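You operate a simulated robot arm through the tools that you are given. There is no shell and no other tool. Be economical: measure what you need, move in short steps, check, and stop when the job is done.

The job below is to be done with a simulated robot arm. You get a single attempt, and the scene is never put back.

TASK
Unplug the grey plug and wind its cable back on to the reel.
Fine: switch the power strip off first, stand the plug on the bench, slide the reel's blue slider to FREE to wind and back to LOCK after. Set down upright: grey plug.

It is judged by the outcome, as a careful person would: the job done as asked, and still so three seconds after it is handed in. It fails if anything else is knocked over, pushed out of place, dropped, spilled or broken.

THE ROBOT
A 6-joint arm with a two-finger gripper, hanging from a carriage that runs on a gantry, over the field with the corners [0.76, 0.047], [-1.34, 0.045], [-1.339, -1.335], [0.761, -1.333] (x, y) and turns from -669 to 19 degrees about z. Base frame: it is fixed where the carriage stands at the start and does not move with it; the origin is on the floor, on the carriage's upright axis, x ahead of it, y to its left, z up; the surface under the hand at the start is at about z = 0.86. Readings come in m, degrees, newtons and seconds.
With the tool pointing down near the work surface it reaches from about 0.1 to 0.54 m from the robot's upright axis, wherever it stands. Its first joint turns from -166.0 to 166.0 degrees. Places, roughly: blue slider of the cable reel [0.8, -0.1, 0.9]; crank of the cable reel [0.8, 0, 0.9]; red switch of the power strip [0.5, 0.2, 0.9]; top of the grey bench [-0.1, 0.1, 0.9]. Payload 2.45 kg.
Tool frame: the origin (TCP) lies between the finger pads and is the grasp point; the fingertips stand 0.026 m ahead of it; z points along the fingers, y is the line along which they close. Largest opening 0.096 m; the body of the gripper starts 0.069 m behind the TCP.
Orientation is that of the tool frame in the base frame, as [roll, pitch, yaw] about the fixed x, y, z axes, in that order (R = Rz(yaw) Ry(pitch) Rx(roll)). With the fingers straight down and closing along the base's y, the tool's x points along the base's -x, its y along +y and its z along -z.

THE INTERFACE
- The arm moves only by the tool arm_command. Its argument "series" is a list of rows, each a list of 3 entries, a list of its own where there are three numbers: the shift along the base's x, y, z in units of 250 mm (1.0 is 250 mm), then the turn, a rotation vector about the base's x, y, z in units of 45 degrees (1.0 is 45 degrees), then the opening in per cent of the stroke, from 0 (shut) to 100 (fully open). In form: [[[x, y, z], [ax, ay, az], claw], ...]. A call has 1 to 10 rows; each row is the pose to reach, as a shift and turn from the pose commanded when the call began. A call with a number of a shift or a turn outside -1 to 1 is refused whole. A row lasts 0.2 s, in which the tool goes at most 0.05 m and 8.6 degrees; a call with a longer step from one row to the next is refused whole, and so is a gripper value outside its range. Where a pose cannot be reached the arm comes as near as it can. A force on the tool above 40 N (or 10 N above the force at the start of the call, whichever is more), or a blocked arm, ends the call early, and 0.2 s more pass. The fingers move at their own pace and stop on an object; they squeeze with about 21 N. The grip force told is the motor's: it shows also when the fingers shut on nothing. Time passes only in rows, and 0.2 s behind the last, so rows that repeat a pose let the fingers close. The reply holds the time, the measured pose of the TCP, the force on the tool along the base axes, the opening and the grip force, in the units named above and with some noise, with the torque about the TCP (base axes, N m) and any sound that the robot's microphone picked up.
- Cameras (640 x 400 px; columns grow to the right, rows downward): "scene" is now at [0.2558, 0.0182, 1.7368]; the picture's right is [0.31, -0.95, 0.00], its down [-0.89, -0.29, -0.36] and it looks along [0.34, 0.11, -0.93] (base axes); focal length 287 px, centre (320, 200). "wrist" rides on the gripper at [0.082, 0.003, -0.098] in the tool frame; the picture's right is [-0.04, 1.00, 0.00], its down [-0.73, -0.03, -0.68] and it looks along [-0.68, -0.03, 0.73] (tool axes); focal length 256 px, centre (320, 200).
- get_image(camera): a new picture of that camera. It takes no simulated time.
- move_column(by): slides the trunk up (or, below 0, down) by that many m; the arm and the scene camera ride with it, the base frame stays. It gives what a move gives, with no picture.
- drive_base(legs): drives the robot by 1 to 6 legs, each [ahead, left, turn to the left] in m, m and degrees, along the robot's own axes; the way and the turn of a leg run together, so that a leg with both is an arc; at most 1.5 m and 180 degrees a leg. The arm and the cameras ride along, it lands a little off, and it stops where it bumps. It keeps to its track: a leg is cut to what the track allows. It gives what a move gives.
- head_to(pan, tilt): turns the head with the scene camera to pan (to the left, within 155 degrees either way) and tilt (down, from -29 to 69), counted from straight ahead of the robot. It gives what a move gives.
- probe_pixels(camera, pixels): there is no depth. For up to 12 entries [column, row, z] of the newest picture of that camera ("zoom" is the newest enlarged one), the place [x, y] in the base frame at which the ray of that pixel passes the height z, good to about 0.003 m. It takes no simulated time.
- close_up(camera, box): a new picture of the part [left, top, right, bottom] of that camera's present view, enlarged. It takes no simulated time.
- sign_off(): hands the job in; it is judged then, once.

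Keep the steps short. Do not move on a guess: measure, check each grasp and each placing, and mend mistakes. In all there are 80 turns and 60 pictures (those below and enlarged ones count). Leave the gripper open and the arm clear of the work at the hand-in unless told otherwise, and finish with a single line.

The tools are called after "Emit:" as name(argument=value, ...) on one line, values as JSON. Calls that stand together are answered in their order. arm_command: Moves the arm, as the interface text tells. Its arguments: {"type":"object","properties":{"series":{"type":"array"}},"required":["series"]} The other tools are called the same way: move_column (by) slides the trunk up or down; drive_base (legs) drives the base; head_to (pan, tilt) turns the head that bears the scene camera; get_image (camera) takes a picture; probe_pixels (camera, pixels) gives the place at which the rays of pixels pass given heights; close_up (camera, box) takes an enlarged picture of a part of a camera's view; sign_off () hands the job in.

At the start:

```text
clock: 0.0
eef_pos: [0.525, 0.0609, 1.1309]
tcp_rot: [-179.9, -0.1, 179.9]
contact_force: [0.3, 0.4, -0.4]
wrist_torque: [-0.02, -0.02, 0.0]
finger_gap: 0.096
grasp_force: 0.0
trunk travel left (down, up): [-0.475, 0.127]
robot x, y, heading: [0.0011, 0.0019, 0.2]
head pan, tilt: [18.0, 68.8]
```

scene: 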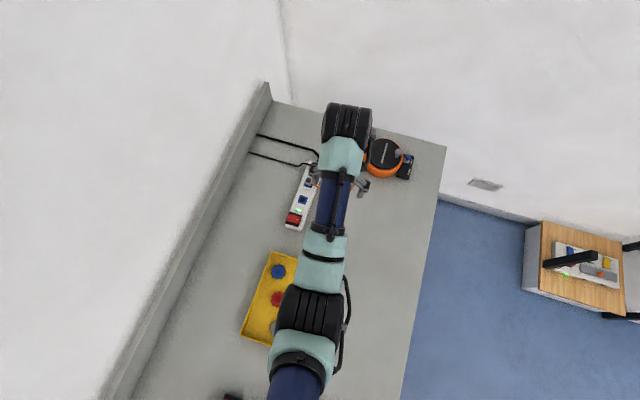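
wrist: 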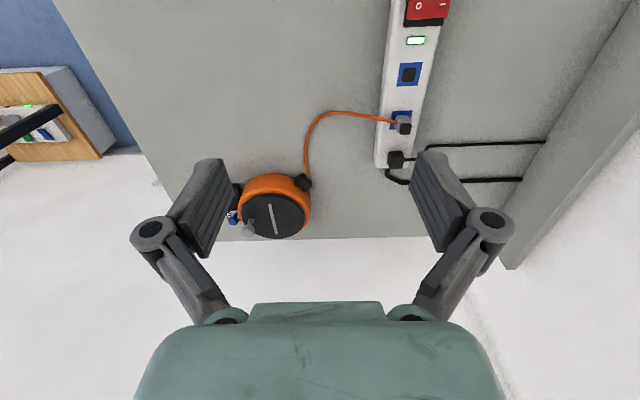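

The wrist view shows the strip (red switch at top, grey plug near 402,124) and the reel (275,205). I'll enlarge both before moving.

Emit:
close_up(camera="wrist", box=[340, 0, 480, 190])

Emit:
close_up(camera="wrist", box=[210, 90, 430, 250])

Emit:
probe_pixels(camera="wrist", pixels=[[427, 10, 0.9], [416, 41, 0.9], [408, 75, 0.9], [402, 122, 0.9], [404, 128, 0.92], [396, 160, 0.9], [275, 215, 0.93], [248, 229, 0.95], [234, 217, 0.88], [303, 183, 0.9], [380, 165, 0.86], [412, 167, 0.86]])

```text
2.11 times, centred on (410, 95) of wrist
```

zoom: 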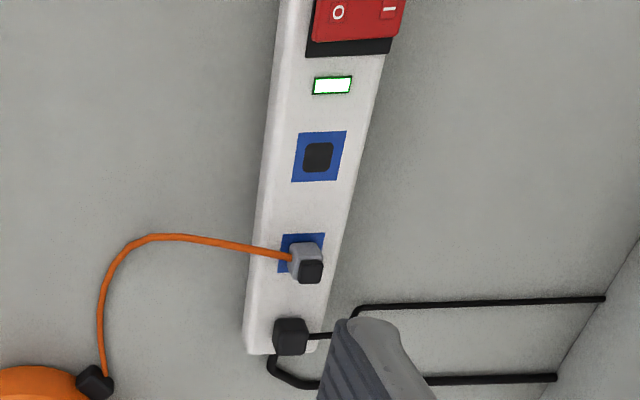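

```text
2.50 times, centred on (320, 170) of wrist
```

zoom: 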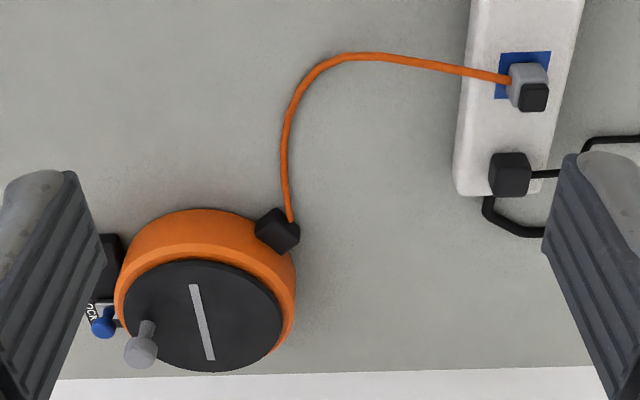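

```text
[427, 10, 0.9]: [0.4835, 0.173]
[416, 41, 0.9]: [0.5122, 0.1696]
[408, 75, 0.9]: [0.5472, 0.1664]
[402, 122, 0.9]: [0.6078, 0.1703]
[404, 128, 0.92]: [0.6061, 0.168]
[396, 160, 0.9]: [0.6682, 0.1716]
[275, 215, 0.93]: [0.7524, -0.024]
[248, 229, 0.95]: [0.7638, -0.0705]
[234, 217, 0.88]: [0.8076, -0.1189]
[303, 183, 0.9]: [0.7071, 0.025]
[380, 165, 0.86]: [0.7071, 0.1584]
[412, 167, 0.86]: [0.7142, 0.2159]
```

The rocker has O on its −y side and I on its +y side, and the lamp is lit. I'll move the hand back and left so the wrist camera looks straight at the strip.

Emit:
arm_command(series=[[[-0.15, 0.1, 0], [0, 0, 0], 100], [[-0.3, 0.2, 0], [0, 0, 0], 100], [[-0.45, 0.3, 0], [0, 0, 0], 100], [[-0.6, 0.4, 0], [0, 0, 0], 100], [[-0.6, 0.4, 0], [0, 0, 0], 100]])

Emit:
get_image(camera="wrist")

Emit:
close_up(camera="wrist", box=[260, 60, 420, 260])

```text
clock: 1.2
eef_pos: [0.3954, 0.1718, 1.07]
tcp_rot: [179.9, 0.3, -180.0]
contact_force: [0.6, 0.4, -0.6]
wrist_torque: [0.04, -0.03, -0.01]
finger_gap: 0.0961
grasp_force: 0.0
out of reach, approached as far as the arm can: row 1, 2, 3, 4, 5
trunk travel left (down, up): [-0.475, 0.127]
robot x, y, heading: [0.0008, -0.0018, 0.2]
head pan, tilt: [18.0, 68.8]
```

```text
55 pictures are left
```

wrist: 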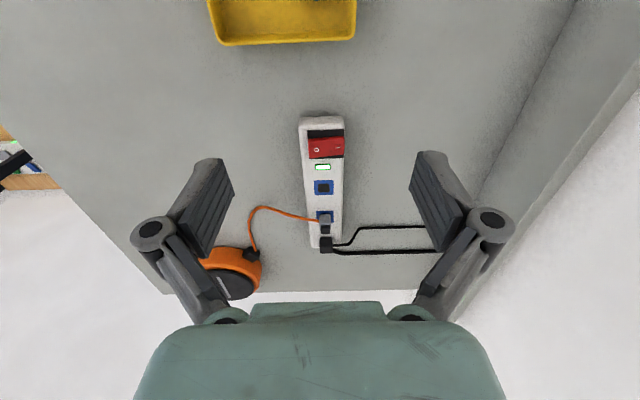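

```text
2.00 times, centred on (340, 160) of wrist
```

zoom: 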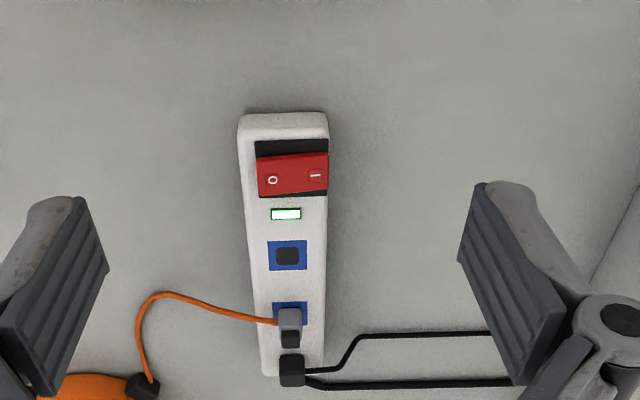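

The pose was limited by the arm's reach, but the view is good. I'll probe the same features at several heights, so I can compare with the first view and get their heights.

Emit:
probe_pixels(camera="zoom", pixels=[[286, 214, 0.88], [286, 214, 0.9], [286, 214, 0.92], [287, 256, 0.88], [287, 256, 0.9], [287, 256, 0.92], [272, 180, 0.9], [272, 180, 0.92], [316, 174, 0.9], [290, 338, 0.9], [290, 338, 0.92], [290, 338, 0.94]])

```text
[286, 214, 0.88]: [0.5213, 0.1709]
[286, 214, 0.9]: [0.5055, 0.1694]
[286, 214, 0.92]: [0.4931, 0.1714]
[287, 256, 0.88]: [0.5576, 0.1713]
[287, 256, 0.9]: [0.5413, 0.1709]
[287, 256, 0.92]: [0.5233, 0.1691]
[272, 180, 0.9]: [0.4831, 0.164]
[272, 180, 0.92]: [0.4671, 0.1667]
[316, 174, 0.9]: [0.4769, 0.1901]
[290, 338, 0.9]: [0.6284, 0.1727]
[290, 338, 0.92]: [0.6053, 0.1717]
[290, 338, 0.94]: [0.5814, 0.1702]
```

The heights come out as strip top z ≈ 0.888 and plug top ≈ 0.92. The O end is near (0.483, 0.163). I'll close the fingers and start toward it in a part move, checking which reference the shifts use.

Emit:
arm_command(series=[[[0.12, 0, -0.1], [0, 0, 0], 50], [[0.24, 0, -0.2], [0, 0, 0], 0], [[0.4, 0, -0.3], [0, 0, 0], 0], [[0.4, 0, -0.3], [0, 0, 0], 0]])

Emit:
get_image(camera="wrist")

```text
clock: 2.2
eef_pos: [0.4971, 0.1756, 0.9954]
tcp_rot: [-179.9, 0.1, 179.9]
contact_force: [0.2, -0.6, -0.4]
wrist_torque: [-0.01, 0.01, -0.02]
finger_gap: 0.0
grasp_force: 20.4
trunk travel left (down, up): [-0.475, 0.127]
robot x, y, heading: [-0.0022, 0.0003, -0.3]
head pan, tilt: [18.0, 68.8]
```

```text
53 pictures are left
```

wrist: 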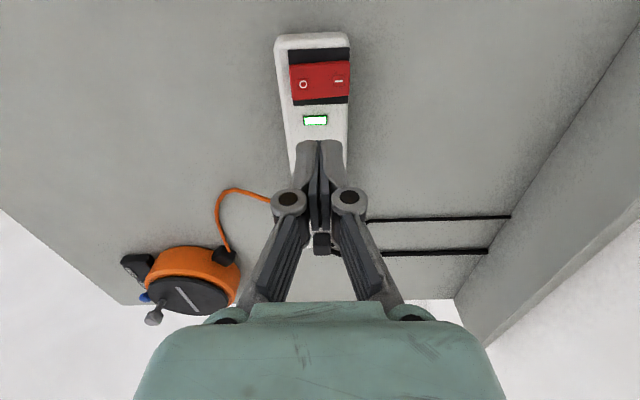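

Shifts are counted from the reached pose. I'll probe the rocker from this nearer view.

Emit:
probe_pixels(camera="wrist", pixels=[[303, 85, 0.9], [338, 82, 0.895], [290, 66, 0.9], [349, 61, 0.893], [291, 100, 0.9], [349, 96, 0.893], [315, 120, 0.888], [289, 135, 0.888], [349, 135, 0.888]])

```text
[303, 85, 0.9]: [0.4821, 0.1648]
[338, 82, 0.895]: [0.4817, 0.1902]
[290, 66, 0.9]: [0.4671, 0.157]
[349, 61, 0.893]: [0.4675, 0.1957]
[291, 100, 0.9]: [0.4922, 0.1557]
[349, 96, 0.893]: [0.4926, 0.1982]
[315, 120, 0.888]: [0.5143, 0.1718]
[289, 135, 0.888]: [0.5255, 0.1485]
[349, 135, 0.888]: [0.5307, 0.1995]
```

The rocker spans x 0.467–0.493 and y 0.156–0.197. I'll go over the O end at (0.480, 0.162) and press down in short steps.

Emit:
arm_command(series=[[[-0.068, -0.054, -0.08], [0, 0, 0], 0], [[-0.068, -0.054, -0.2], [0, 0, 0], 0], [[-0.068, -0.054, -0.24], [0, 0, 0], 0], [[-0.068, -0.054, -0.26], [0, 0, 0], 0], [[-0.068, -0.054, -0.28], [0, 0, 0], 0], [[-0.068, -0.054, -0.295], [0, 0, 0], 0], [[-0.068, -0.054, -0.31], [0, 0, 0], 0]])

Emit:
get_image(camera="wrist")

```text
clock: 3.8
eef_pos: [0.4799, 0.1592, 0.923]
tcp_rot: [-179.9, 0.0, -180.0]
contact_force: [-10.8, -4.5, 23.6]
wrist_torque: [0.06, 0.29, 0.1]
finger_gap: 0.0
grasp_force: 20.8
trunk travel left (down, up): [-0.475, 0.127]
robot x, y, heading: [0.0006, 0.0015, -0.0]
head pan, tilt: [18.0, 68.8]
stopped in row 7: the force on the tool passed its limit at 48 N (the readings are from after the stop); the commanded pose is now the measured one
```

```text
52 pictures are left
```

wrist: 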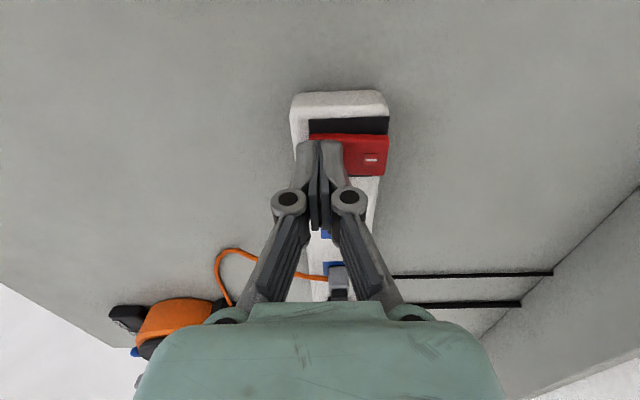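

The press stopped at a tip height of about 0.897, and the I side looks raised. I'll lift and check the lamp.

Emit:
arm_command(series=[[[0, 0, 0.1], [0, 0, 0], 0], [[0, 0, 0.28], [0, 0, 0], 0], [[0, 0, 0.36], [0, 0, 0], 0]])

Emit:
close_up(camera="wrist", box=[240, 20, 400, 120])

```text
clock: 4.6
eef_pos: [0.4784, 0.1598, 1.0127]
tcp_rot: [180.0, 0.1, 179.9]
contact_force: [0.1, 0.0, 0.7]
wrist_torque: [0.01, 0.01, 0.01]
finger_gap: 0.0
grasp_force: 21.2
trunk travel left (down, up): [-0.475, 0.127]
robot x, y, heading: [0.0012, 0.0028, -0.1]
head pan, tilt: [18.0, 68.8]
```

```text
4.00 times, centred on (320, 70) of wrist
```

zoom: 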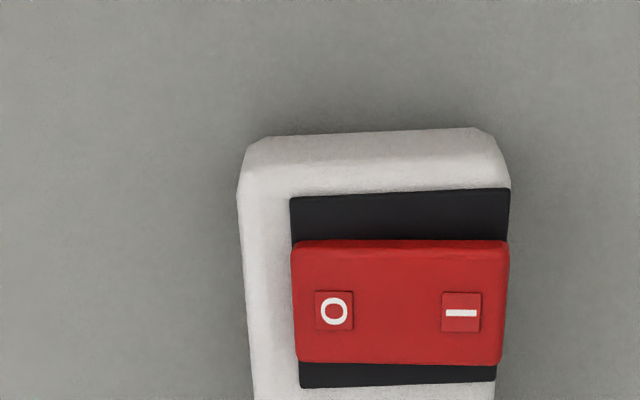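

Emit:
close_up(camera="wrist", box=[240, 40, 400, 140])

```text
4.00 times, centred on (320, 90) of wrist
```

zoom: 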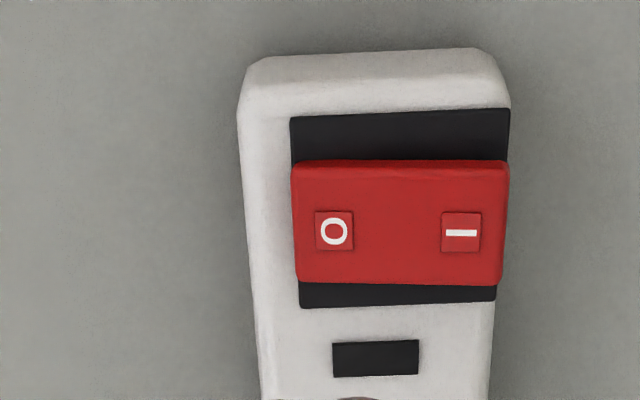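

The lamp is dark and O is pressed, so the strip is off. I'll drive 0.2 m ahead to bring the plug and reel into reach. The hand is at z 1.01, clear of everything.

Emit:
drive_base(legs=[[0.2, 0, 0]])

Emit:
arm_command(series=[[[-0.05, 0, 0], [0, 0, 0.18], 40], [[-0.1, 0, 0], [0, 0, 0.36], 40], [[-0.15, 0, 0], [0, 0, 0.54], 40], [[-0.2, -0.02, 0], [0, 0, 0.72], 40], [[-0.24, -0.04, 0], [0, 0, 0.9], 40], [[-0.28, -0.04, 0], [0, 0, 1.0], 40]])

Emit:
arm_command(series=[[[0, 0, 0], [0, 0, 0.18], 40], [[0, 0, 0], [0, 0, 0.36], 40], [[0, 0, 0], [0, 0, 0.54], 40], [[0, 0, 0], [0, 0, 0.72], 40], [[0, 0, 0], [0, 0, 0.9], 40], [[0, 0, 0], [0, 0, 1.0], 40]])

Emit:
get_image(camera="wrist")

```text
clock: 6.2
eef_pos: [0.6752, 0.1613, 1.0117]
tcp_rot: [-179.9, 0.1, -179.8]
contact_force: [0.2, 0.0, 0.8]
wrist_torque: [0.0, -0.04, -0.01]
finger_gap: 0.0003
grasp_force: 21.1
trunk travel left (down, up): [-0.475, 0.127]
robot x, y, heading: [0.1931, -0.0036, 0.1]
head pan, tilt: [18.0, 68.8]
```

```text
clock: 7.6
eef_pos: [0.6067, 0.1534, 1.0137]
tcp_rot: [180.0, 0.1, -134.7]
contact_force: [-0.2, -0.3, 1.1]
wrist_torque: [0.02, 0.0, 0.02]
finger_gap: 0.0383
grasp_force: 0.0
trunk travel left (down, up): [-0.475, 0.127]
robot x, y, heading: [0.1966, 0.0042, 0.2]
head pan, tilt: [18.0, 68.8]
```

```text
clock: 9.0
eef_pos: [0.6059, 0.1505, 1.012]
tcp_rot: [-180.0, 0.1, -89.7]
contact_force: [0.0, 0.0, -1.7]
wrist_torque: [-0.04, 0.01, 0.0]
finger_gap: 0.0385
grasp_force: 0.0
trunk travel left (down, up): [-0.475, 0.127]
robot x, y, heading: [0.1978, -0.0014, -0.1]
head pan, tilt: [18.0, 68.8]
```

```text
49 pictures are left
```

wrist: 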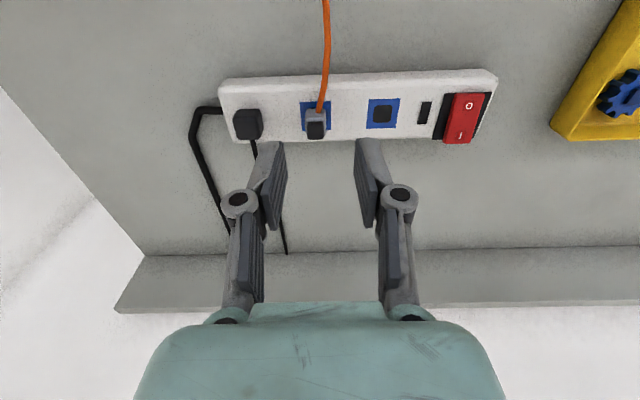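

The view is now from the −y side, with the cable leaving the plug toward −y. I'll enlarge the plug and probe it.

Emit:
close_up(camera="wrist", box=[270, 70, 380, 145])

Emit:
probe_pixels(camera="wrist", pixels=[[316, 112, 0.92], [316, 131, 0.92], [305, 131, 0.915], [326, 131, 0.915], [316, 131, 0.91], [236, 118, 0.91], [263, 125, 0.91], [316, 101, 0.888], [301, 101, 0.888], [331, 101, 0.888], [382, 113, 0.888]])

```text
5.33 times, centred on (325, 108) of wrist
```

zoom: 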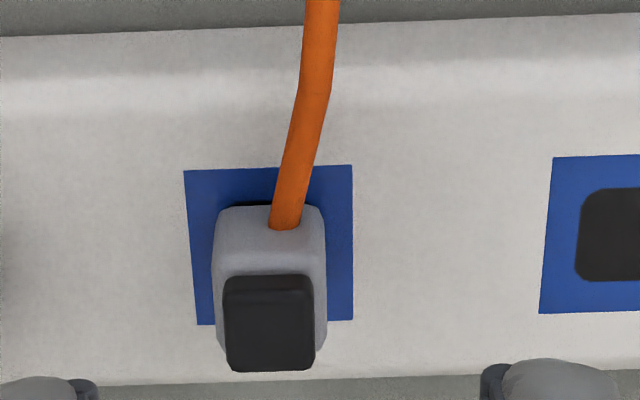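

```text
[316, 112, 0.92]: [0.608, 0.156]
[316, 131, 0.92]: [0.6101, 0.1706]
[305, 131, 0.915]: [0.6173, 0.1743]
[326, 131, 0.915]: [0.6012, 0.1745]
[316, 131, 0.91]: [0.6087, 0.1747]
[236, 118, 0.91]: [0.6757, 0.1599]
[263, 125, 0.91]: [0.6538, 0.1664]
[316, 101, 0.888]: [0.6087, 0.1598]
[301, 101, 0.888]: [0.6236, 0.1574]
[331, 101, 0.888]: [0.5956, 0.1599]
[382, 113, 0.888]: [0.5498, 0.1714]
```

The plug is about 0.015 m wide, centred at (0.609, 0.171), with its top near 0.92. I'll lower the open fingers (0.038 gap) astride it along x, with tips ending at about 0.895.

Emit:
arm_command(series=[[[0.012, 0.08, -0.08], [0, 0, 0], 40], [[0.012, 0.08, -0.2], [0, 0, 0], 40], [[0.012, 0.08, -0.3], [0, 0, 0], 40], [[0.012, 0.08, -0.36], [0, 0, 0], 40], [[0.012, 0.08, -0.36], [0, 0, 0], 40]])

Emit:
get_image(camera="wrist")

```text
clock: 10.2
eef_pos: [0.6083, 0.1722, 0.9223]
tcp_rot: [-179.9, 0.2, -89.7]
contact_force: [0.5, 0.1, -0.7]
wrist_torque: [0.02, -0.01, 0.01]
finger_gap: 0.0384
grasp_force: 0.0
trunk travel left (down, up): [-0.475, 0.127]
robot x, y, heading: [0.1932, -0.0002, 0.2]
head pan, tilt: [18.0, 68.8]
```

```text
47 pictures are left
```

wrist: 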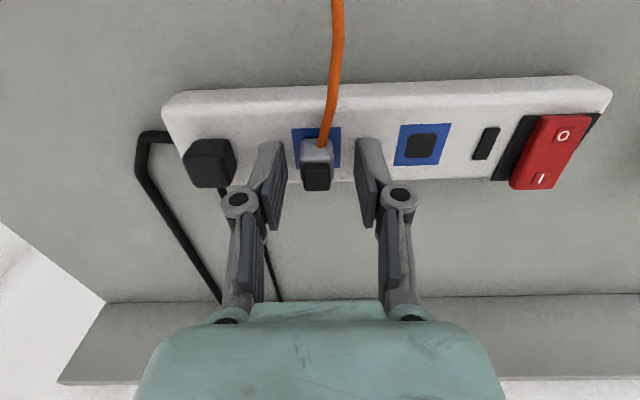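

The plug sits between the fingers. I'll close on it.

Emit:
arm_command(series=[[[0, 0, 0], [0, 0, 0], 20], [[0, 0, 0], [0, 0, 0], 0], [[0, 0, 0], [0, 0, 0], 0], [[0, 0, 0], [0, 0, 0], 0]])

Emit:
close_up(camera="wrist", box=[240, 90, 400, 220])

```text
clock: 11.2
eef_pos: [0.6081, 0.172, 0.9225]
tcp_rot: [180.0, 0.2, -89.8]
contact_force: [0.3, 0.1, 0.9]
wrist_torque: [-0.04, -0.01, 0.0]
finger_gap: 0.0172
grasp_force: 21.0
trunk travel left (down, up): [-0.475, 0.127]
robot x, y, heading: [0.1963, 0.0049, 0.2]
head pan, tilt: [18.0, 68.8]
```

```text
3.08 times, centred on (320, 155) of wrist
```

zoom: 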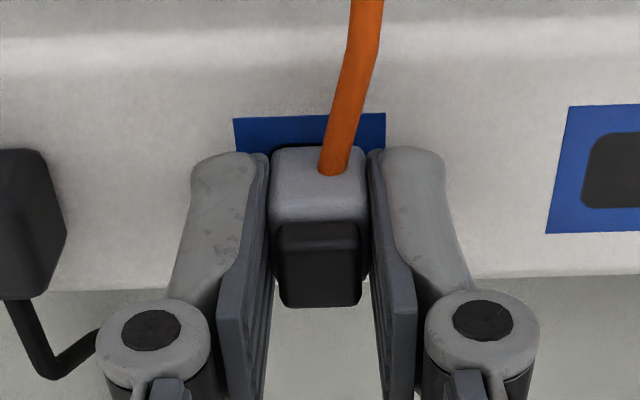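

The fingers hold the grey body at 17 mm. I'll pull straight up slowly, watching the force.

Emit:
arm_command(series=[[[0, 0, 0.03], [0, 0, 0], 0], [[0, 0, 0.06], [0, 0, 0], 0], [[0, 0, 0.09], [0, 0, 0], 0], [[0, 0, 0.12], [0, 0, 0], 0], [[0, 0, 0.16], [0, 0, 0], 0], [[0, 0, 0.2], [0, 0, 0], 0]])

Emit:
get_image(camera="wrist")

```text
clock: 12.6
eef_pos: [0.6063, 0.1712, 0.9727]
tcp_rot: [-180.0, 0.1, -89.8]
contact_force: [-0.5, -0.1, -0.9]
wrist_torque: [-0.03, 0.0, -0.03]
finger_gap: 0.0172
grasp_force: 21.3
trunk travel left (down, up): [-0.475, 0.127]
robot x, y, heading: [0.1967, 0.0013, 0.1]
head pan, tilt: [18.0, 68.8]
```

```text
45 pictures are left
```

wrist: 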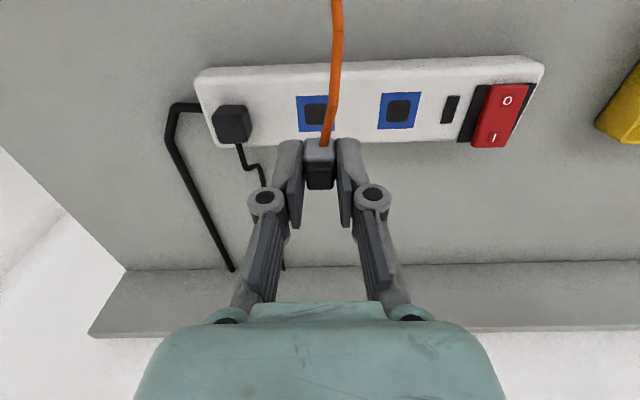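

The plug is out and the socket is empty. I'll carry it to clear bench near (0.68, 0.10), between the strip and the reel outlet, moving −y first and then +x.

Emit:
arm_command(series=[[[0, -0.15, 0.04], [0, 0, 0], 0], [[0, -0.28, 0.04], [0, 0, 0], 0], [[0.15, -0.28, 0.04], [0, 0, 0], 0], [[0.29, -0.28, 0], [0, 0, 0], 0], [[0.29, -0.28, -0.06], [0, 0, 0], 0], [[0.29, -0.28, -0.06], [0, 0, 0], 0]])

Emit:
get_image(camera="wrist")

Emit:
get_image(camera="scene")

```text
clock: 14.0
eef_pos: [0.6798, 0.1015, 0.9555]
tcp_rot: [179.9, 0.1, -89.8]
contact_force: [-0.7, -0.6, -0.7]
wrist_torque: [0.01, 0.0, 0.02]
finger_gap: 0.0172
grasp_force: 20.8
trunk travel left (down, up): [-0.475, 0.127]
robot x, y, heading: [0.1956, 0.0001, 0.1]
head pan, tilt: [18.0, 68.8]
```

```text
44 pictures are left
```

wrist: 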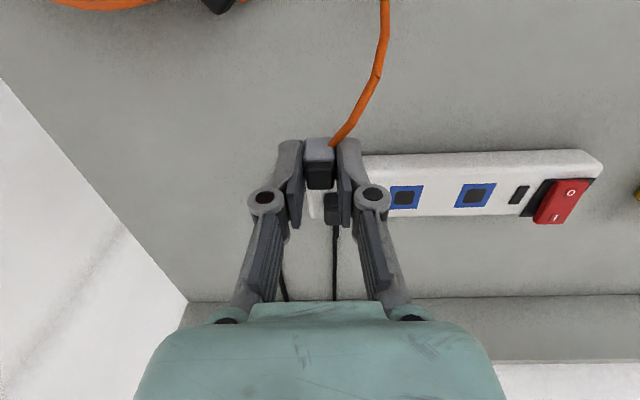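

```text
43 pictures are left
```

scene: 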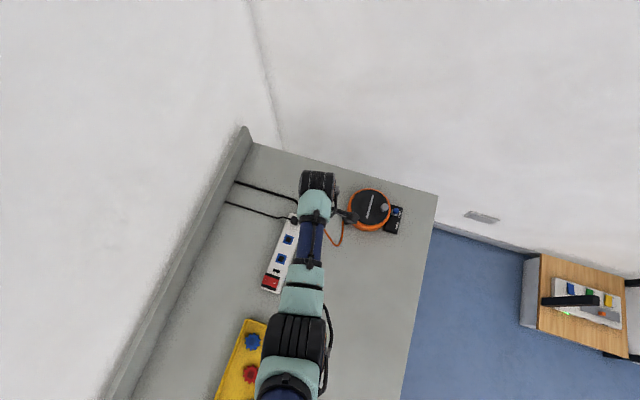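

The plug is over clear bench. I'll lower it gently in small steps and watch the force for contact.

Emit:
arm_command(series=[[[0, 0, -0.06], [0, 0, 0], 0], [[0, 0, -0.12], [0, 0, 0], 0], [[0, 0, -0.15], [0, 0, 0], 0], [[0, 0, -0.165], [0, 0, 0], 0]])

Emit:
get_image(camera="wrist")

```text
clock: 15.0
eef_pos: [0.6808, 0.0994, 0.9151]
tcp_rot: [179.9, 0.1, -89.7]
contact_force: [-0.2, 1.3, -0.5]
wrist_torque: [0.0, -0.02, -0.03]
finger_gap: 0.0172
grasp_force: 21.3
trunk travel left (down, up): [-0.475, 0.127]
robot x, y, heading: [0.1966, -0.0003, 0.1]
head pan, tilt: [18.0, 68.8]
```

```text
42 pictures are left
```

wrist: 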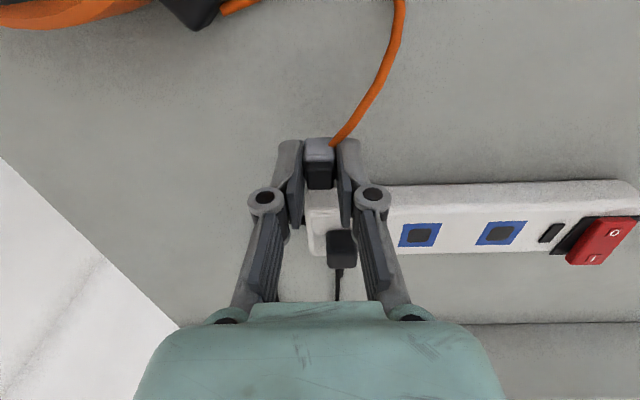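

No contact yet. I'll keep going in 2 mm steps.

Emit:
arm_command(series=[[[0, 0, -0.008], [0, 0, 0], 0], [[0, 0, -0.016], [0, 0, 0], 0], [[0, 0, -0.024], [0, 0, 0], 0], [[0, 0, -0.024], [0, 0, 0], 0]])

```text
clock: 16.0
eef_pos: [0.6813, 0.1024, 0.9077]
tcp_rot: [-180.0, 0.1, -89.8]
contact_force: [-0.3, 0.3, -0.4]
wrist_torque: [0.03, 0.02, -0.01]
finger_gap: 0.0174
grasp_force: 20.7
trunk travel left (down, up): [-0.475, 0.127]
robot x, y, heading: [0.1948, 0.0001, 0.2]
head pan, tilt: [18.0, 68.8]
```

Emit:
arm_command(series=[[[0, 0, -0.008], [0, 0, 0], 0], [[0, 0, -0.016], [0, 0, 0], 0], [[0, 0, -0.024], [0, 0, 0], 0], [[0, 0, -0.024], [0, 0, 0], 0]])

Emit:
close_up(camera="wrist", box=[240, 90, 400, 220])

```text
clock: 17.0
eef_pos: [0.6813, 0.1014, 0.9034]
tcp_rot: [-180.0, 0.1, -89.7]
contact_force: [-1.3, 0.8, -0.7]
wrist_torque: [-0.02, 0.0, 0.0]
finger_gap: 0.0171
grasp_force: 20.8
trunk travel left (down, up): [-0.475, 0.127]
robot x, y, heading: [0.1967, -0.0002, 0.3]
head pan, tilt: [18.0, 68.8]
```

```text
3.08 times, centred on (320, 155) of wrist
```

zoom: 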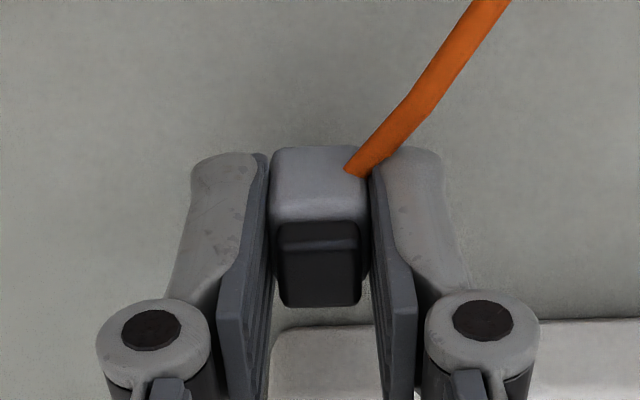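

Still no contact force. I'll continue down in 2 mm steps.

Emit:
arm_command(series=[[[0, 0, -0.008], [0, 0, 0], 0], [[0, 0, -0.016], [0, 0, 0], 0], [[0, 0, -0.024], [0, 0, 0], 0], [[0, 0, -0.024], [0, 0, 0], 0]])

```text
clock: 18.0
eef_pos: [0.6799, 0.1024, 0.898]
tcp_rot: [-180.0, 0.1, -89.8]
contact_force: [-0.4, -0.4, 0.3]
wrist_torque: [0.02, -0.01, 0.0]
finger_gap: 0.0172
grasp_force: 21.2
trunk travel left (down, up): [-0.475, 0.127]
robot x, y, heading: [0.1954, 0.0004, -0.1]
head pan, tilt: [18.0, 68.8]
```

Emit:
arm_command(series=[[[0, 0, -0.006], [0, 0, 0], 0], [[0, 0, -0.012], [0, 0, 0], 0], [[0, 0, -0.012], [0, 0, 0], 0]])

```text
clock: 18.8
eef_pos: [0.6792, 0.0996, 0.8945]
tcp_rot: [179.9, 0.2, -89.9]
contact_force: [0.2, 0.2, -0.7]
wrist_torque: [0.01, 0.03, -0.01]
finger_gap: 0.0173
grasp_force: 21.1
trunk travel left (down, up): [-0.475, 0.127]
robot x, y, heading: [0.1957, -0.0004, 0.2]
head pan, tilt: [18.0, 68.8]
```

Emit:
arm_command(series=[[[0, 0, -0.006], [0, 0, 0], 0], [[0, 0, -0.012], [0, 0, 0], 0], [[0, 0, -0.012], [0, 0, 0], 0]])

Emit:
close_up(camera="wrist", box=[240, 90, 400, 220])

```text
clock: 19.6
eef_pos: [0.679, 0.102, 0.8918]
tcp_rot: [-179.9, 0.0, -89.8]
contact_force: [-5.0, -0.7, 16.2]
wrist_torque: [-0.04, 0.11, -0.02]
finger_gap: 0.0171
grasp_force: 20.8
trunk travel left (down, up): [-0.475, 0.127]
robot x, y, heading: [0.1928, 0.0036, 0.5]
head pan, tilt: [18.0, 68.8]
```

```text
3.08 times, centred on (320, 155) of wrist
```

zoom: 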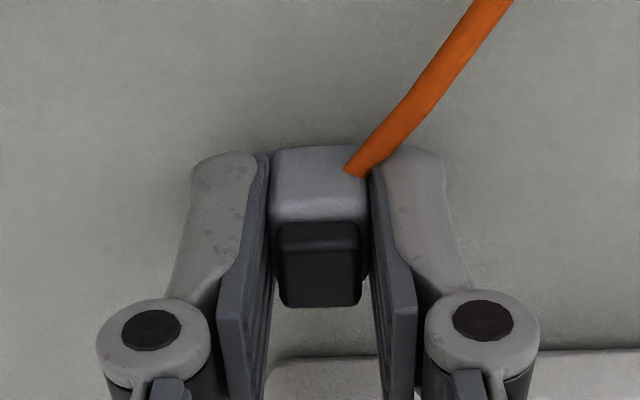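

Contact at 16 N, so the plug is on the bench. I'll ease off 1 mm, then open the fingers to 0.04 m and wait.

Emit:
arm_command(series=[[[0, 0, 0.004], [0, 0, 0], 0], [[0, 0, 0.004], [0, 0, 0], 20], [[0, 0, 0.004], [0, 0, 0], 30], [[0, 0, 0.004], [0, 0, 0], 45], [[0, 0, 0.004], [0, 0, 0], 45]])

Emit:
close_up(camera="wrist", box=[240, 90, 400, 220])

```text
clock: 20.8
eef_pos: [0.6805, 0.1022, 0.892]
tcp_rot: [-180.0, 0.1, -89.8]
contact_force: [1.0, 0.3, 0.1]
wrist_torque: [0.01, -0.01, -0.01]
finger_gap: 0.0431
grasp_force: 0.0
trunk travel left (down, up): [-0.475, 0.127]
robot x, y, heading: [0.1949, 0.0008, 0.4]
head pan, tilt: [18.0, 68.8]
```

```text
3.08 times, centred on (320, 155) of wrist
```

zoom: 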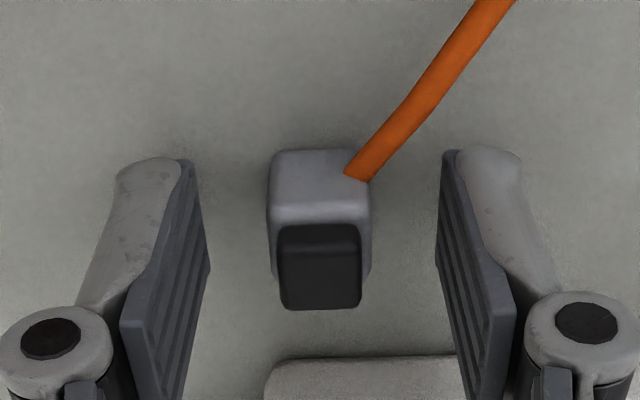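

The plug stands by itself and the cable runs clear of the fingers on the −y side. I'll lift straight up and look.

Emit:
arm_command(series=[[[0, 0.01, 0.06], [0, 0, 0], 45], [[0, 0.01, 0.2], [0, 0, 0], 45], [[0, 0.01, 0.38], [0, 0, 0], 45], [[0, 0.01, 0.5], [0, 0, 0], 45]])

Emit:
get_image(camera="wrist")

Emit:
get_image(camera="scene")

```text
clock: 21.8
eef_pos: [0.6811, 0.104, 1.0182]
tcp_rot: [179.9, 0.1, -89.8]
contact_force: [-0.2, 0.2, -0.6]
wrist_torque: [0.02, -0.03, -0.01]
finger_gap: 0.0432
grasp_force: 0.0
trunk travel left (down, up): [-0.475, 0.127]
robot x, y, heading: [0.1972, -0.0003, 0.2]
head pan, tilt: [18.0, 68.8]
```

```text
38 pictures are left
```

wrist: 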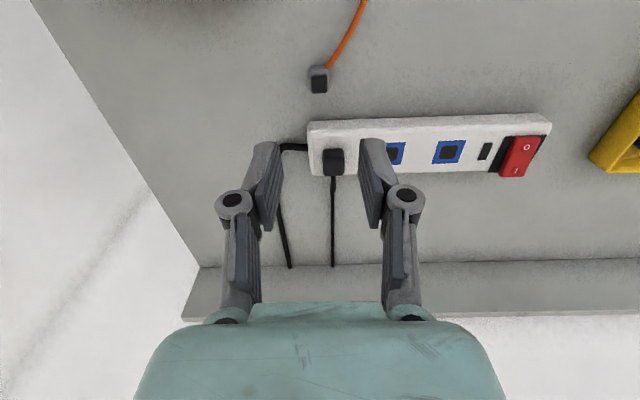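

```text
37 pictures are left
```

scene: 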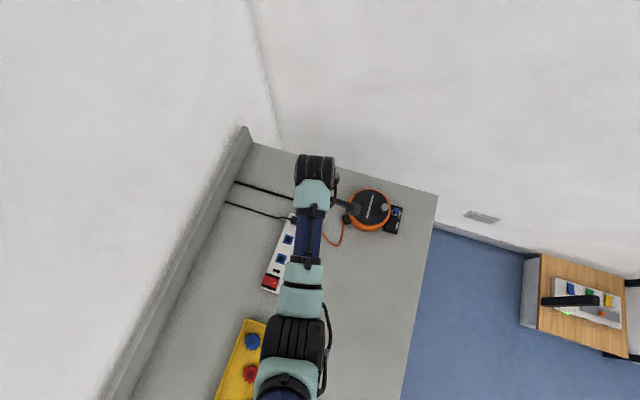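

Next is the reel's slider. I'll enlarge the scene view of the reel.

Emit:
close_up(camera="scene", box=[320, 175, 420, 245])

Emit:
probe_pixels(camera="scene", pixels=[[370, 208, 0.93], [384, 208, 0.95], [396, 211, 0.88], [388, 230, 0.87], [404, 207, 0.87]])

```text
5.71 times, centred on (370, 210) of scene
```

zoom: 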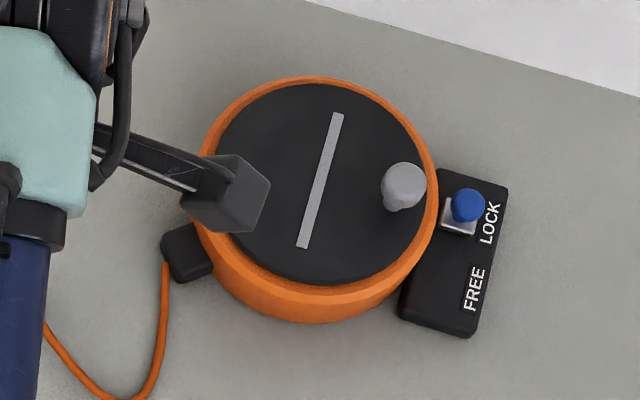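

```text
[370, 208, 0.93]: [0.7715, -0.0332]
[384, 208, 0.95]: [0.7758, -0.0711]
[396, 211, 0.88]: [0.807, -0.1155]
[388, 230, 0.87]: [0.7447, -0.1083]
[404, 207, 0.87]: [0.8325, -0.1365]
```

The slider sits at LOCK, about (0.80, −0.12), and FREE lies toward −x. The base has to come nearer, so I'll first find how far the end wall is.

Emit:
probe_pixels(camera="scene", pixels=[[437, 196, 0.86], [330, 165, 0.86], [260, 146, 0.86], [437, 230, 0.0], [520, 263, 0.0]])

Emit:
arm_command(series=[[[-0.12, -0.12, 0], [0, 0, 0], 45], [[-0.24, -0.24, 0], [0, 0, 0], 45], [[-0.36, -0.36, 0], [0, 0, 0], 45], [[-0.48, -0.48, 0], [0, 0, 0], 45], [[-0.5, -0.64, 0], [0, 0, 0], 45]])

```text
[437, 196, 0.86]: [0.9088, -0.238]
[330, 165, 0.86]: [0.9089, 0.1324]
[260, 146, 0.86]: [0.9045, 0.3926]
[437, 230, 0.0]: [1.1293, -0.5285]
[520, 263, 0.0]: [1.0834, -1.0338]
```

```text
clock: 23.0
eef_pos: [0.5529, -0.0565, 1.0202]
tcp_rot: [-180.0, 0.0, -89.8]
contact_force: [0.1, -0.1, -0.2]
wrist_torque: [-0.05, 0.02, -0.03]
finger_gap: 0.0435
grasp_force: 0.1
trunk travel left (down, up): [-0.475, 0.127]
robot x, y, heading: [0.1947, 0.0009, 0.1]
head pan, tilt: [18.0, 68.8]
```

The bench ends at x 0.907 and the wall is well beyond it. I'll drive ahead 0.2 m and right 0.05 m, with the fingertips at about 0.994, above the crank at 0.96.

Emit:
drive_base(legs=[[0.2, -0.05, 0]])

Emit:
get_image(camera="wrist")

```text
clock: 24.6
eef_pos: [0.7534, -0.1037, 1.0206]
tcp_rot: [180.0, 0.1, -89.6]
contact_force: [-1.0, -0.4, -0.4]
wrist_torque: [-0.01, -0.01, 0.02]
finger_gap: 0.0434
grasp_force: 0.1
trunk travel left (down, up): [-0.475, 0.127]
robot x, y, heading: [0.3964, -0.0458, 0.3]
head pan, tilt: [18.0, 68.8]
```

```text
35 pictures are left
```

wrist: 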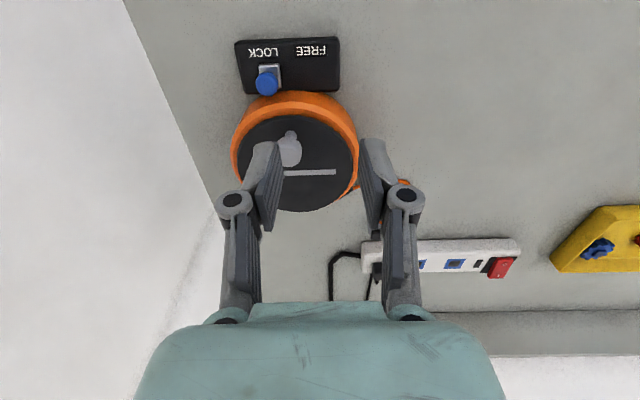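

I have a good view of the slider and the reel. I'll enlarge and probe them.

Emit:
close_up(camera="wrist", box=[215, 20, 375, 120])

Emit:
probe_pixels(camera="wrist", pixels=[[265, 76, 0.89], [266, 87, 0.9], [266, 87, 0.89], [277, 85, 0.88], [277, 65, 0.875], [258, 66, 0.875], [312, 50, 0.87], [263, 53, 0.87], [340, 90, 0.87], [340, 40, 0.87], [290, 92, 0.915], [305, 75, 0.875]])

Emit:
close_up(camera="wrist", box=[215, 80, 375, 220])

```text
4.00 times, centred on (295, 70) of wrist
```

zoom: 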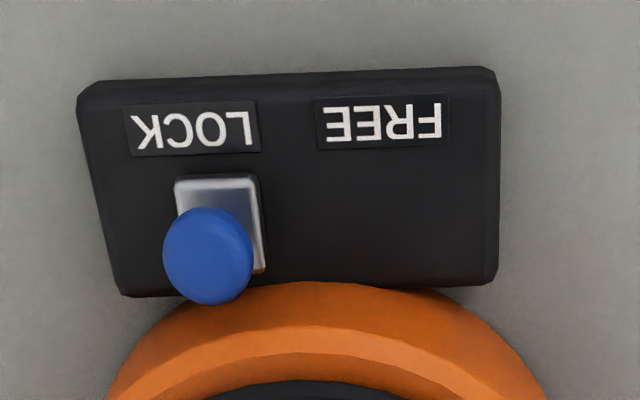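

```text
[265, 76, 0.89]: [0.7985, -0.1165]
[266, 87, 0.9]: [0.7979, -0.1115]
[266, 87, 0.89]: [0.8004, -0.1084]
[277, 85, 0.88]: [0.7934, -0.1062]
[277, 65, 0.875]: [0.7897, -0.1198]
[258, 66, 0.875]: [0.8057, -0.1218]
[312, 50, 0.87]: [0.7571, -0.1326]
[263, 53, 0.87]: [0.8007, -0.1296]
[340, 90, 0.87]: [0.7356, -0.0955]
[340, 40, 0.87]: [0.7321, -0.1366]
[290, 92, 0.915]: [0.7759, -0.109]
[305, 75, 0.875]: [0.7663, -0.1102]
```

```text
2.86 times, centred on (295, 150) of wrist
```

zoom: 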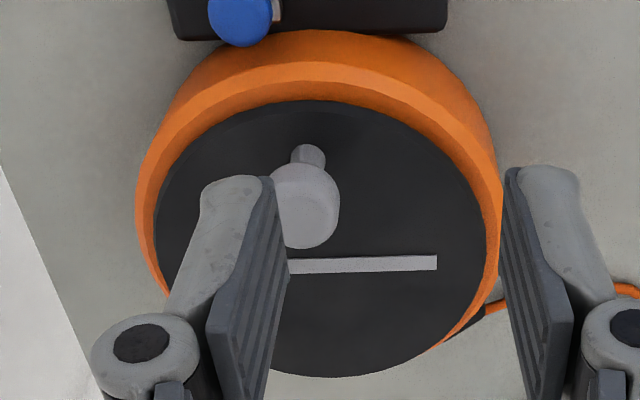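

By triangulation the knob head is at (0.798, −0.112), top z 0.90, about 0.018 m wide. FREE is about 0.041 m toward −x. I'll go above the knob, offset slightly to −y to stay off the drum, and look again.

Emit:
probe_pixels(camera="wrist", pixels=[[291, 152, 0.94], [291, 152, 0.95], [291, 152, 0.96], [289, 135, 0.925], [306, 173, 0.925], [298, 158, 0.92]])

Emit:
arm_command(series=[[[0.09, -0.06, 0], [0, 0, 0], 45], [[0.178, -0.061, -0.1], [0, 0, 0], 45], [[0.178, -0.061, -0.24], [0, 0, 0], 38], [[0.178, -0.061, -0.28], [0, 0, 0], 38], [[0.178, -0.061, -0.28], [0, 0, 0], 38]])

Emit:
get_image(camera="wrist")

```text
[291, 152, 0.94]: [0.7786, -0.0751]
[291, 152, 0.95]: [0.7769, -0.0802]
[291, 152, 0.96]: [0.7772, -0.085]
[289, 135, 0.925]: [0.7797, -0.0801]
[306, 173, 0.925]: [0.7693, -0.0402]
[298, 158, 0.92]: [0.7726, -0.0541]
```

```text
clock: 25.8
eef_pos: [0.7974, -0.1184, 0.9491]
tcp_rot: [-180.0, 0.1, -89.6]
contact_force: [0.1, 0.7, 0.4]
wrist_torque: [-0.05, -0.02, -0.01]
finger_gap: 0.0365
grasp_force: 0.0
trunk travel left (down, up): [-0.475, 0.127]
robot x, y, heading: [0.3957, -0.0494, 0.5]
head pan, tilt: [18.0, 68.8]
```

```text
32 pictures are left
```

wrist: 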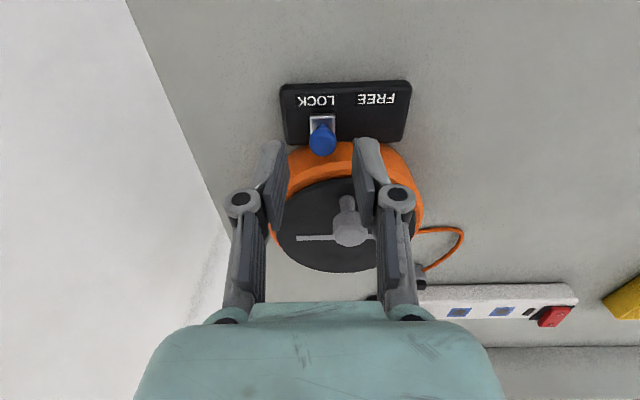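

The knob is between the fingers. I'll descend to TCP z 0.909 (tips at 0.883).

Emit:
arm_command(series=[[[0, 0, -0.08], [0, 0, 0], 38], [[0, 0, -0.13], [0, 0, 0], 38], [[0, 0, -0.16], [0, 0, 0], 38], [[0, 0, -0.16], [0, 0, 0], 30]])

Emit:
close_up(camera="wrist", box=[220, 80, 420, 220])

```text
clock: 26.8
eef_pos: [0.7973, -0.1174, 0.9095]
tcp_rot: [-180.0, 0.1, -89.6]
contact_force: [0.3, 0.0, -0.4]
wrist_torque: [0.01, 0.01, 0.01]
finger_gap: 0.029
grasp_force: 0.1
trunk travel left (down, up): [-0.475, 0.127]
robot x, y, heading: [0.3935, -0.0471, 0.4]
head pan, tilt: [18.0, 68.8]
```

```text
2.86 times, centred on (320, 150) of wrist
```

zoom: 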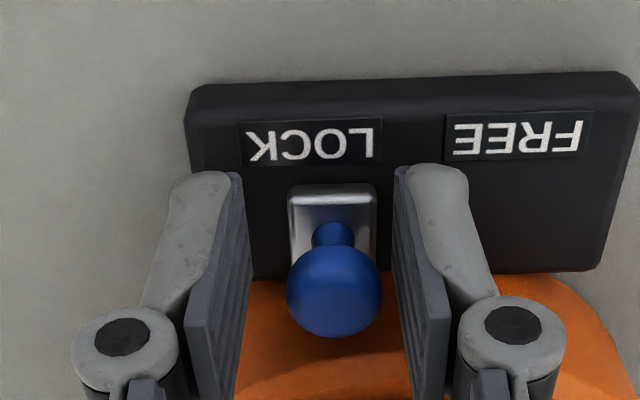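

The fingers straddle the knob cleanly. I'll slide −x in 5 mm steps toward FREE.

Emit:
arm_command(series=[[[-0.03, 0, 0], [0, 0, 0], 30], [[-0.05, 0, 0], [0, 0, 0], 30], [[-0.07, 0, 0], [0, 0, 0], 30], [[-0.09, 0, 0], [0, 0, 0], 30], [[-0.11, 0, 0], [0, 0, 0], 30], [[-0.13, 0, 0], [0, 0, 0], 30], [[-0.15, 0, 0], [0, 0, 0], 30], [[-0.165, 0, 0], [0, 0, 0], 30]])

Emit:
get_image(camera="wrist")

```text
clock: 28.6
eef_pos: [0.7579, -0.1186, 0.9089]
tcp_rot: [180.0, 0.0, -89.6]
contact_force: [1.3, 0.5, -0.3]
wrist_torque: [0.0, 0.0, 0.03]
finger_gap: 0.0298
grasp_force: 0.8
trunk travel left (down, up): [-0.475, 0.127]
robot x, y, heading: [0.3949, -0.0466, 0.4]
head pan, tilt: [18.0, 68.8]
```

```text
30 pictures are left
```

wrist: 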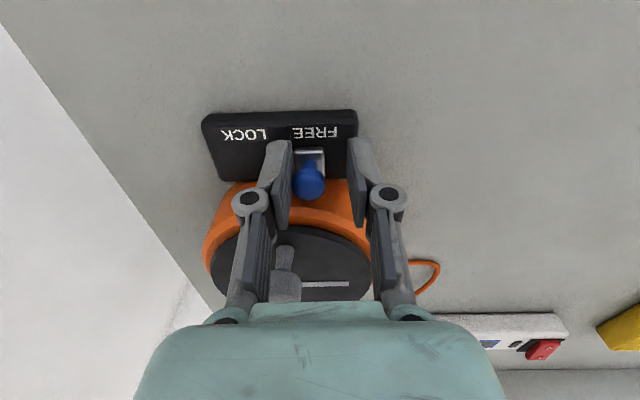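

It has nearly reached FREE. I'll push a little further until the stop gives resistance.

Emit:
arm_command(series=[[[-0.012, 0, 0], [0, 0, 0], 30], [[-0.024, 0, 0], [0, 0, 0], 30], [[-0.036, 0, 0], [0, 0, 0], 30], [[-0.036, 0, 0], [0, 0, 0], 30]])

Emit:
close_up(camera="wrist", box=[180, 90, 400, 240])

```text
clock: 29.6
eef_pos: [0.7518, -0.1176, 0.9109]
tcp_rot: [-179.8, 0.1, -89.6]
contact_force: [16.3, -0.8, -4.1]
wrist_torque: [-0.01, -0.12, -0.05]
finger_gap: 0.0387
grasp_force: 7.3
trunk travel left (down, up): [-0.475, 0.127]
robot x, y, heading: [0.3942, -0.0451, 0.3]
head pan, tilt: [18.0, 68.8]
```

```text
2.67 times, centred on (290, 165) of wrist
```

zoom: 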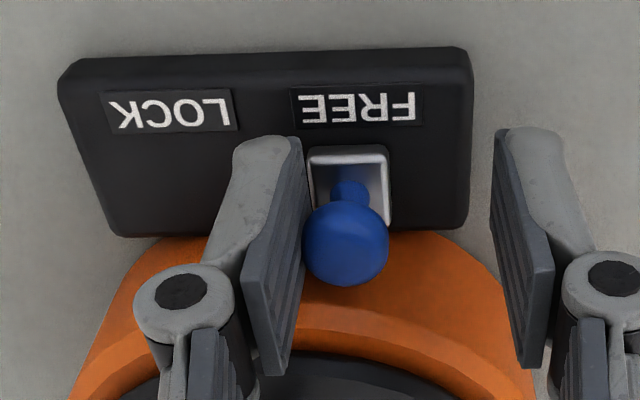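

The slider is at its FREE stop (16 N). I'll back off 1 cm and lift clear.

Emit:
arm_command(series=[[[0.03, 0, 0], [0, 0, 0], 40], [[0.03, 0, 0.15], [0, 0, 0], 40], [[0.03, 0, 0.32], [0, 0, 0], 40], [[0.03, 0, 0.44], [0, 0, 0], 40], [[0.03, 0, 0.44], [0, 0, 0], 40]])

Emit:
get_image(camera="wrist")

Emit:
get_image(camera="scene")

```text
clock: 30.8
eef_pos: [0.7532, -0.1202, 1.0185]
tcp_rot: [179.9, 0.1, -89.6]
contact_force: [0.4, -0.6, -0.6]
wrist_torque: [-0.01, 0.0, -0.05]
finger_gap: 0.0382
grasp_force: 0.1
trunk travel left (down, up): [-0.475, 0.127]
robot x, y, heading: [0.3948, -0.045, 0.5]
head pan, tilt: [18.0, 68.8]
```

```text
28 pictures are left
```

wrist: 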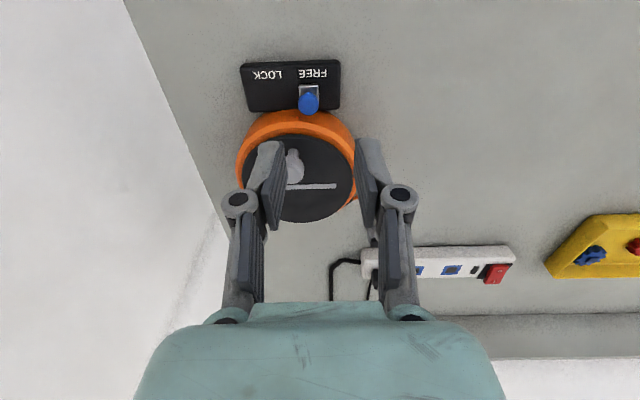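

```text
27 pictures are left
```

scene: 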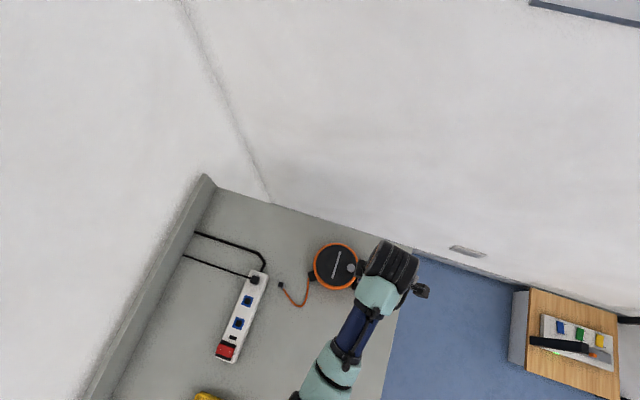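

Both the plug and the reel show in the scene view. I'll enlarge it to check the plug and locate the reel centre, crank knob and cable outlet.

Emit:
close_up(camera="scene", box=[260, 230, 370, 310])

Emit:
probe_pixels(camera="scene", pixels=[[335, 264, 0.92], [351, 267, 0.935], [335, 244, 0.92], [335, 288, 0.92], [314, 264, 0.92], [281, 285, 0.89], [281, 285, 0.86]])

```text
5.00 times, centred on (315, 270) of scene
```

zoom: 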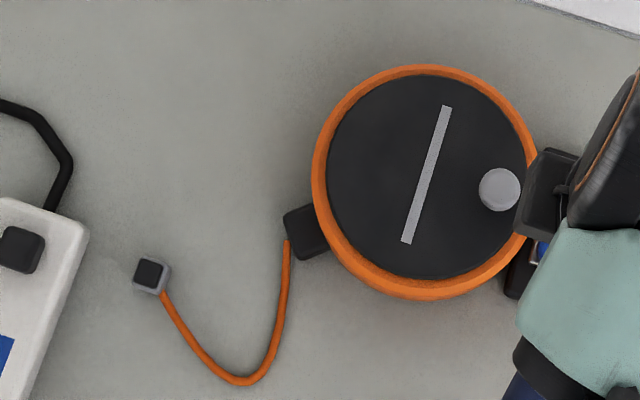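

```text
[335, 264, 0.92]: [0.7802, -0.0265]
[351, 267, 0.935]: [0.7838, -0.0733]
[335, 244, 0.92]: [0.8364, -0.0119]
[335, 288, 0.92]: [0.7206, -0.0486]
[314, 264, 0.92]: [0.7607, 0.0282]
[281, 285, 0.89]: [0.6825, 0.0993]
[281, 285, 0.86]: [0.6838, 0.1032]
```

The plug stands upright. I'll triangulate the disc centre, bar end and knob between both views.

Emit:
probe_pixels(camera="zoom", pixels=[[406, 242, 0.91], [406, 242, 0.92], [406, 242, 0.93], [430, 176, 0.92], [427, 175, 0.92], [500, 189, 0.93], [500, 189, 0.94], [500, 189, 0.95]])

Emit:
probe_pixels(camera="wrist", pixels=[[337, 186, 0.91], [337, 186, 0.92], [337, 186, 0.93], [293, 167, 0.93], [293, 167, 0.94], [293, 167, 0.95]])

```text
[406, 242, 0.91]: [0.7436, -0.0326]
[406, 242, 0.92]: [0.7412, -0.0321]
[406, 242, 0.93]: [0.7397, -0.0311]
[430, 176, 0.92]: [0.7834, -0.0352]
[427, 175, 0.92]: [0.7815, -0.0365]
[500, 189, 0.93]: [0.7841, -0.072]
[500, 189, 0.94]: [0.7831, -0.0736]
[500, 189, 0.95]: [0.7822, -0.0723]
```

```text
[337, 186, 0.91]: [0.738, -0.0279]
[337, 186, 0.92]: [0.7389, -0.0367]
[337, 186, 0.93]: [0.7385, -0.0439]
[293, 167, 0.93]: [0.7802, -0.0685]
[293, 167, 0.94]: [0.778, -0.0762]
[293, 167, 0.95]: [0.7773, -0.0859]
```

Disc top z ≈ 0.915 and centre ≈ (0.780, −0.035). The crank knob top is at (0.781, −0.0725, 0.936), radius about 0.037. I'll move above the knob and look.

Emit:
arm_command(series=[[[0.05, 0.09, 0], [0, 0, 0], 45], [[0.1, 0.184, 0], [0, 0, 0], 45], [[0.1, 0.184, -0.138], [0, 0, 0], 45], [[0.1, 0.184, -0.138], [0, 0, 0], 45]])

Emit:
get_image(camera="wrist")

```text
clock: 31.8
eef_pos: [0.7819, -0.0762, 0.9836]
tcp_rot: [180.0, 0.0, -89.7]
contact_force: [0.5, 0.0, -0.1]
wrist_torque: [-0.03, 0.01, -0.02]
finger_gap: 0.0434
grasp_force: 0.0
trunk travel left (down, up): [-0.475, 0.127]
robot x, y, heading: [0.3967, -0.0455, 0.4]
head pan, tilt: [18.0, 68.8]
```

```text
25 pictures are left
```

wrist: 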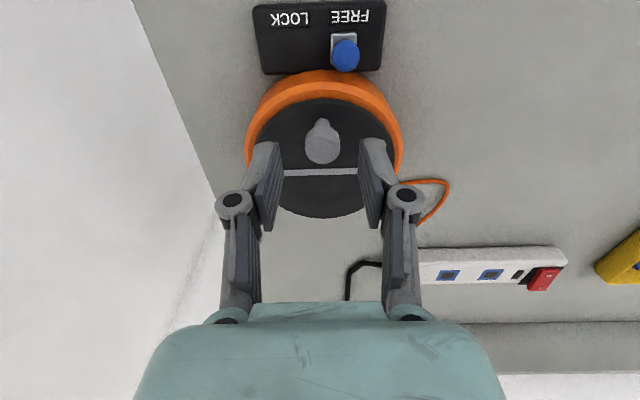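

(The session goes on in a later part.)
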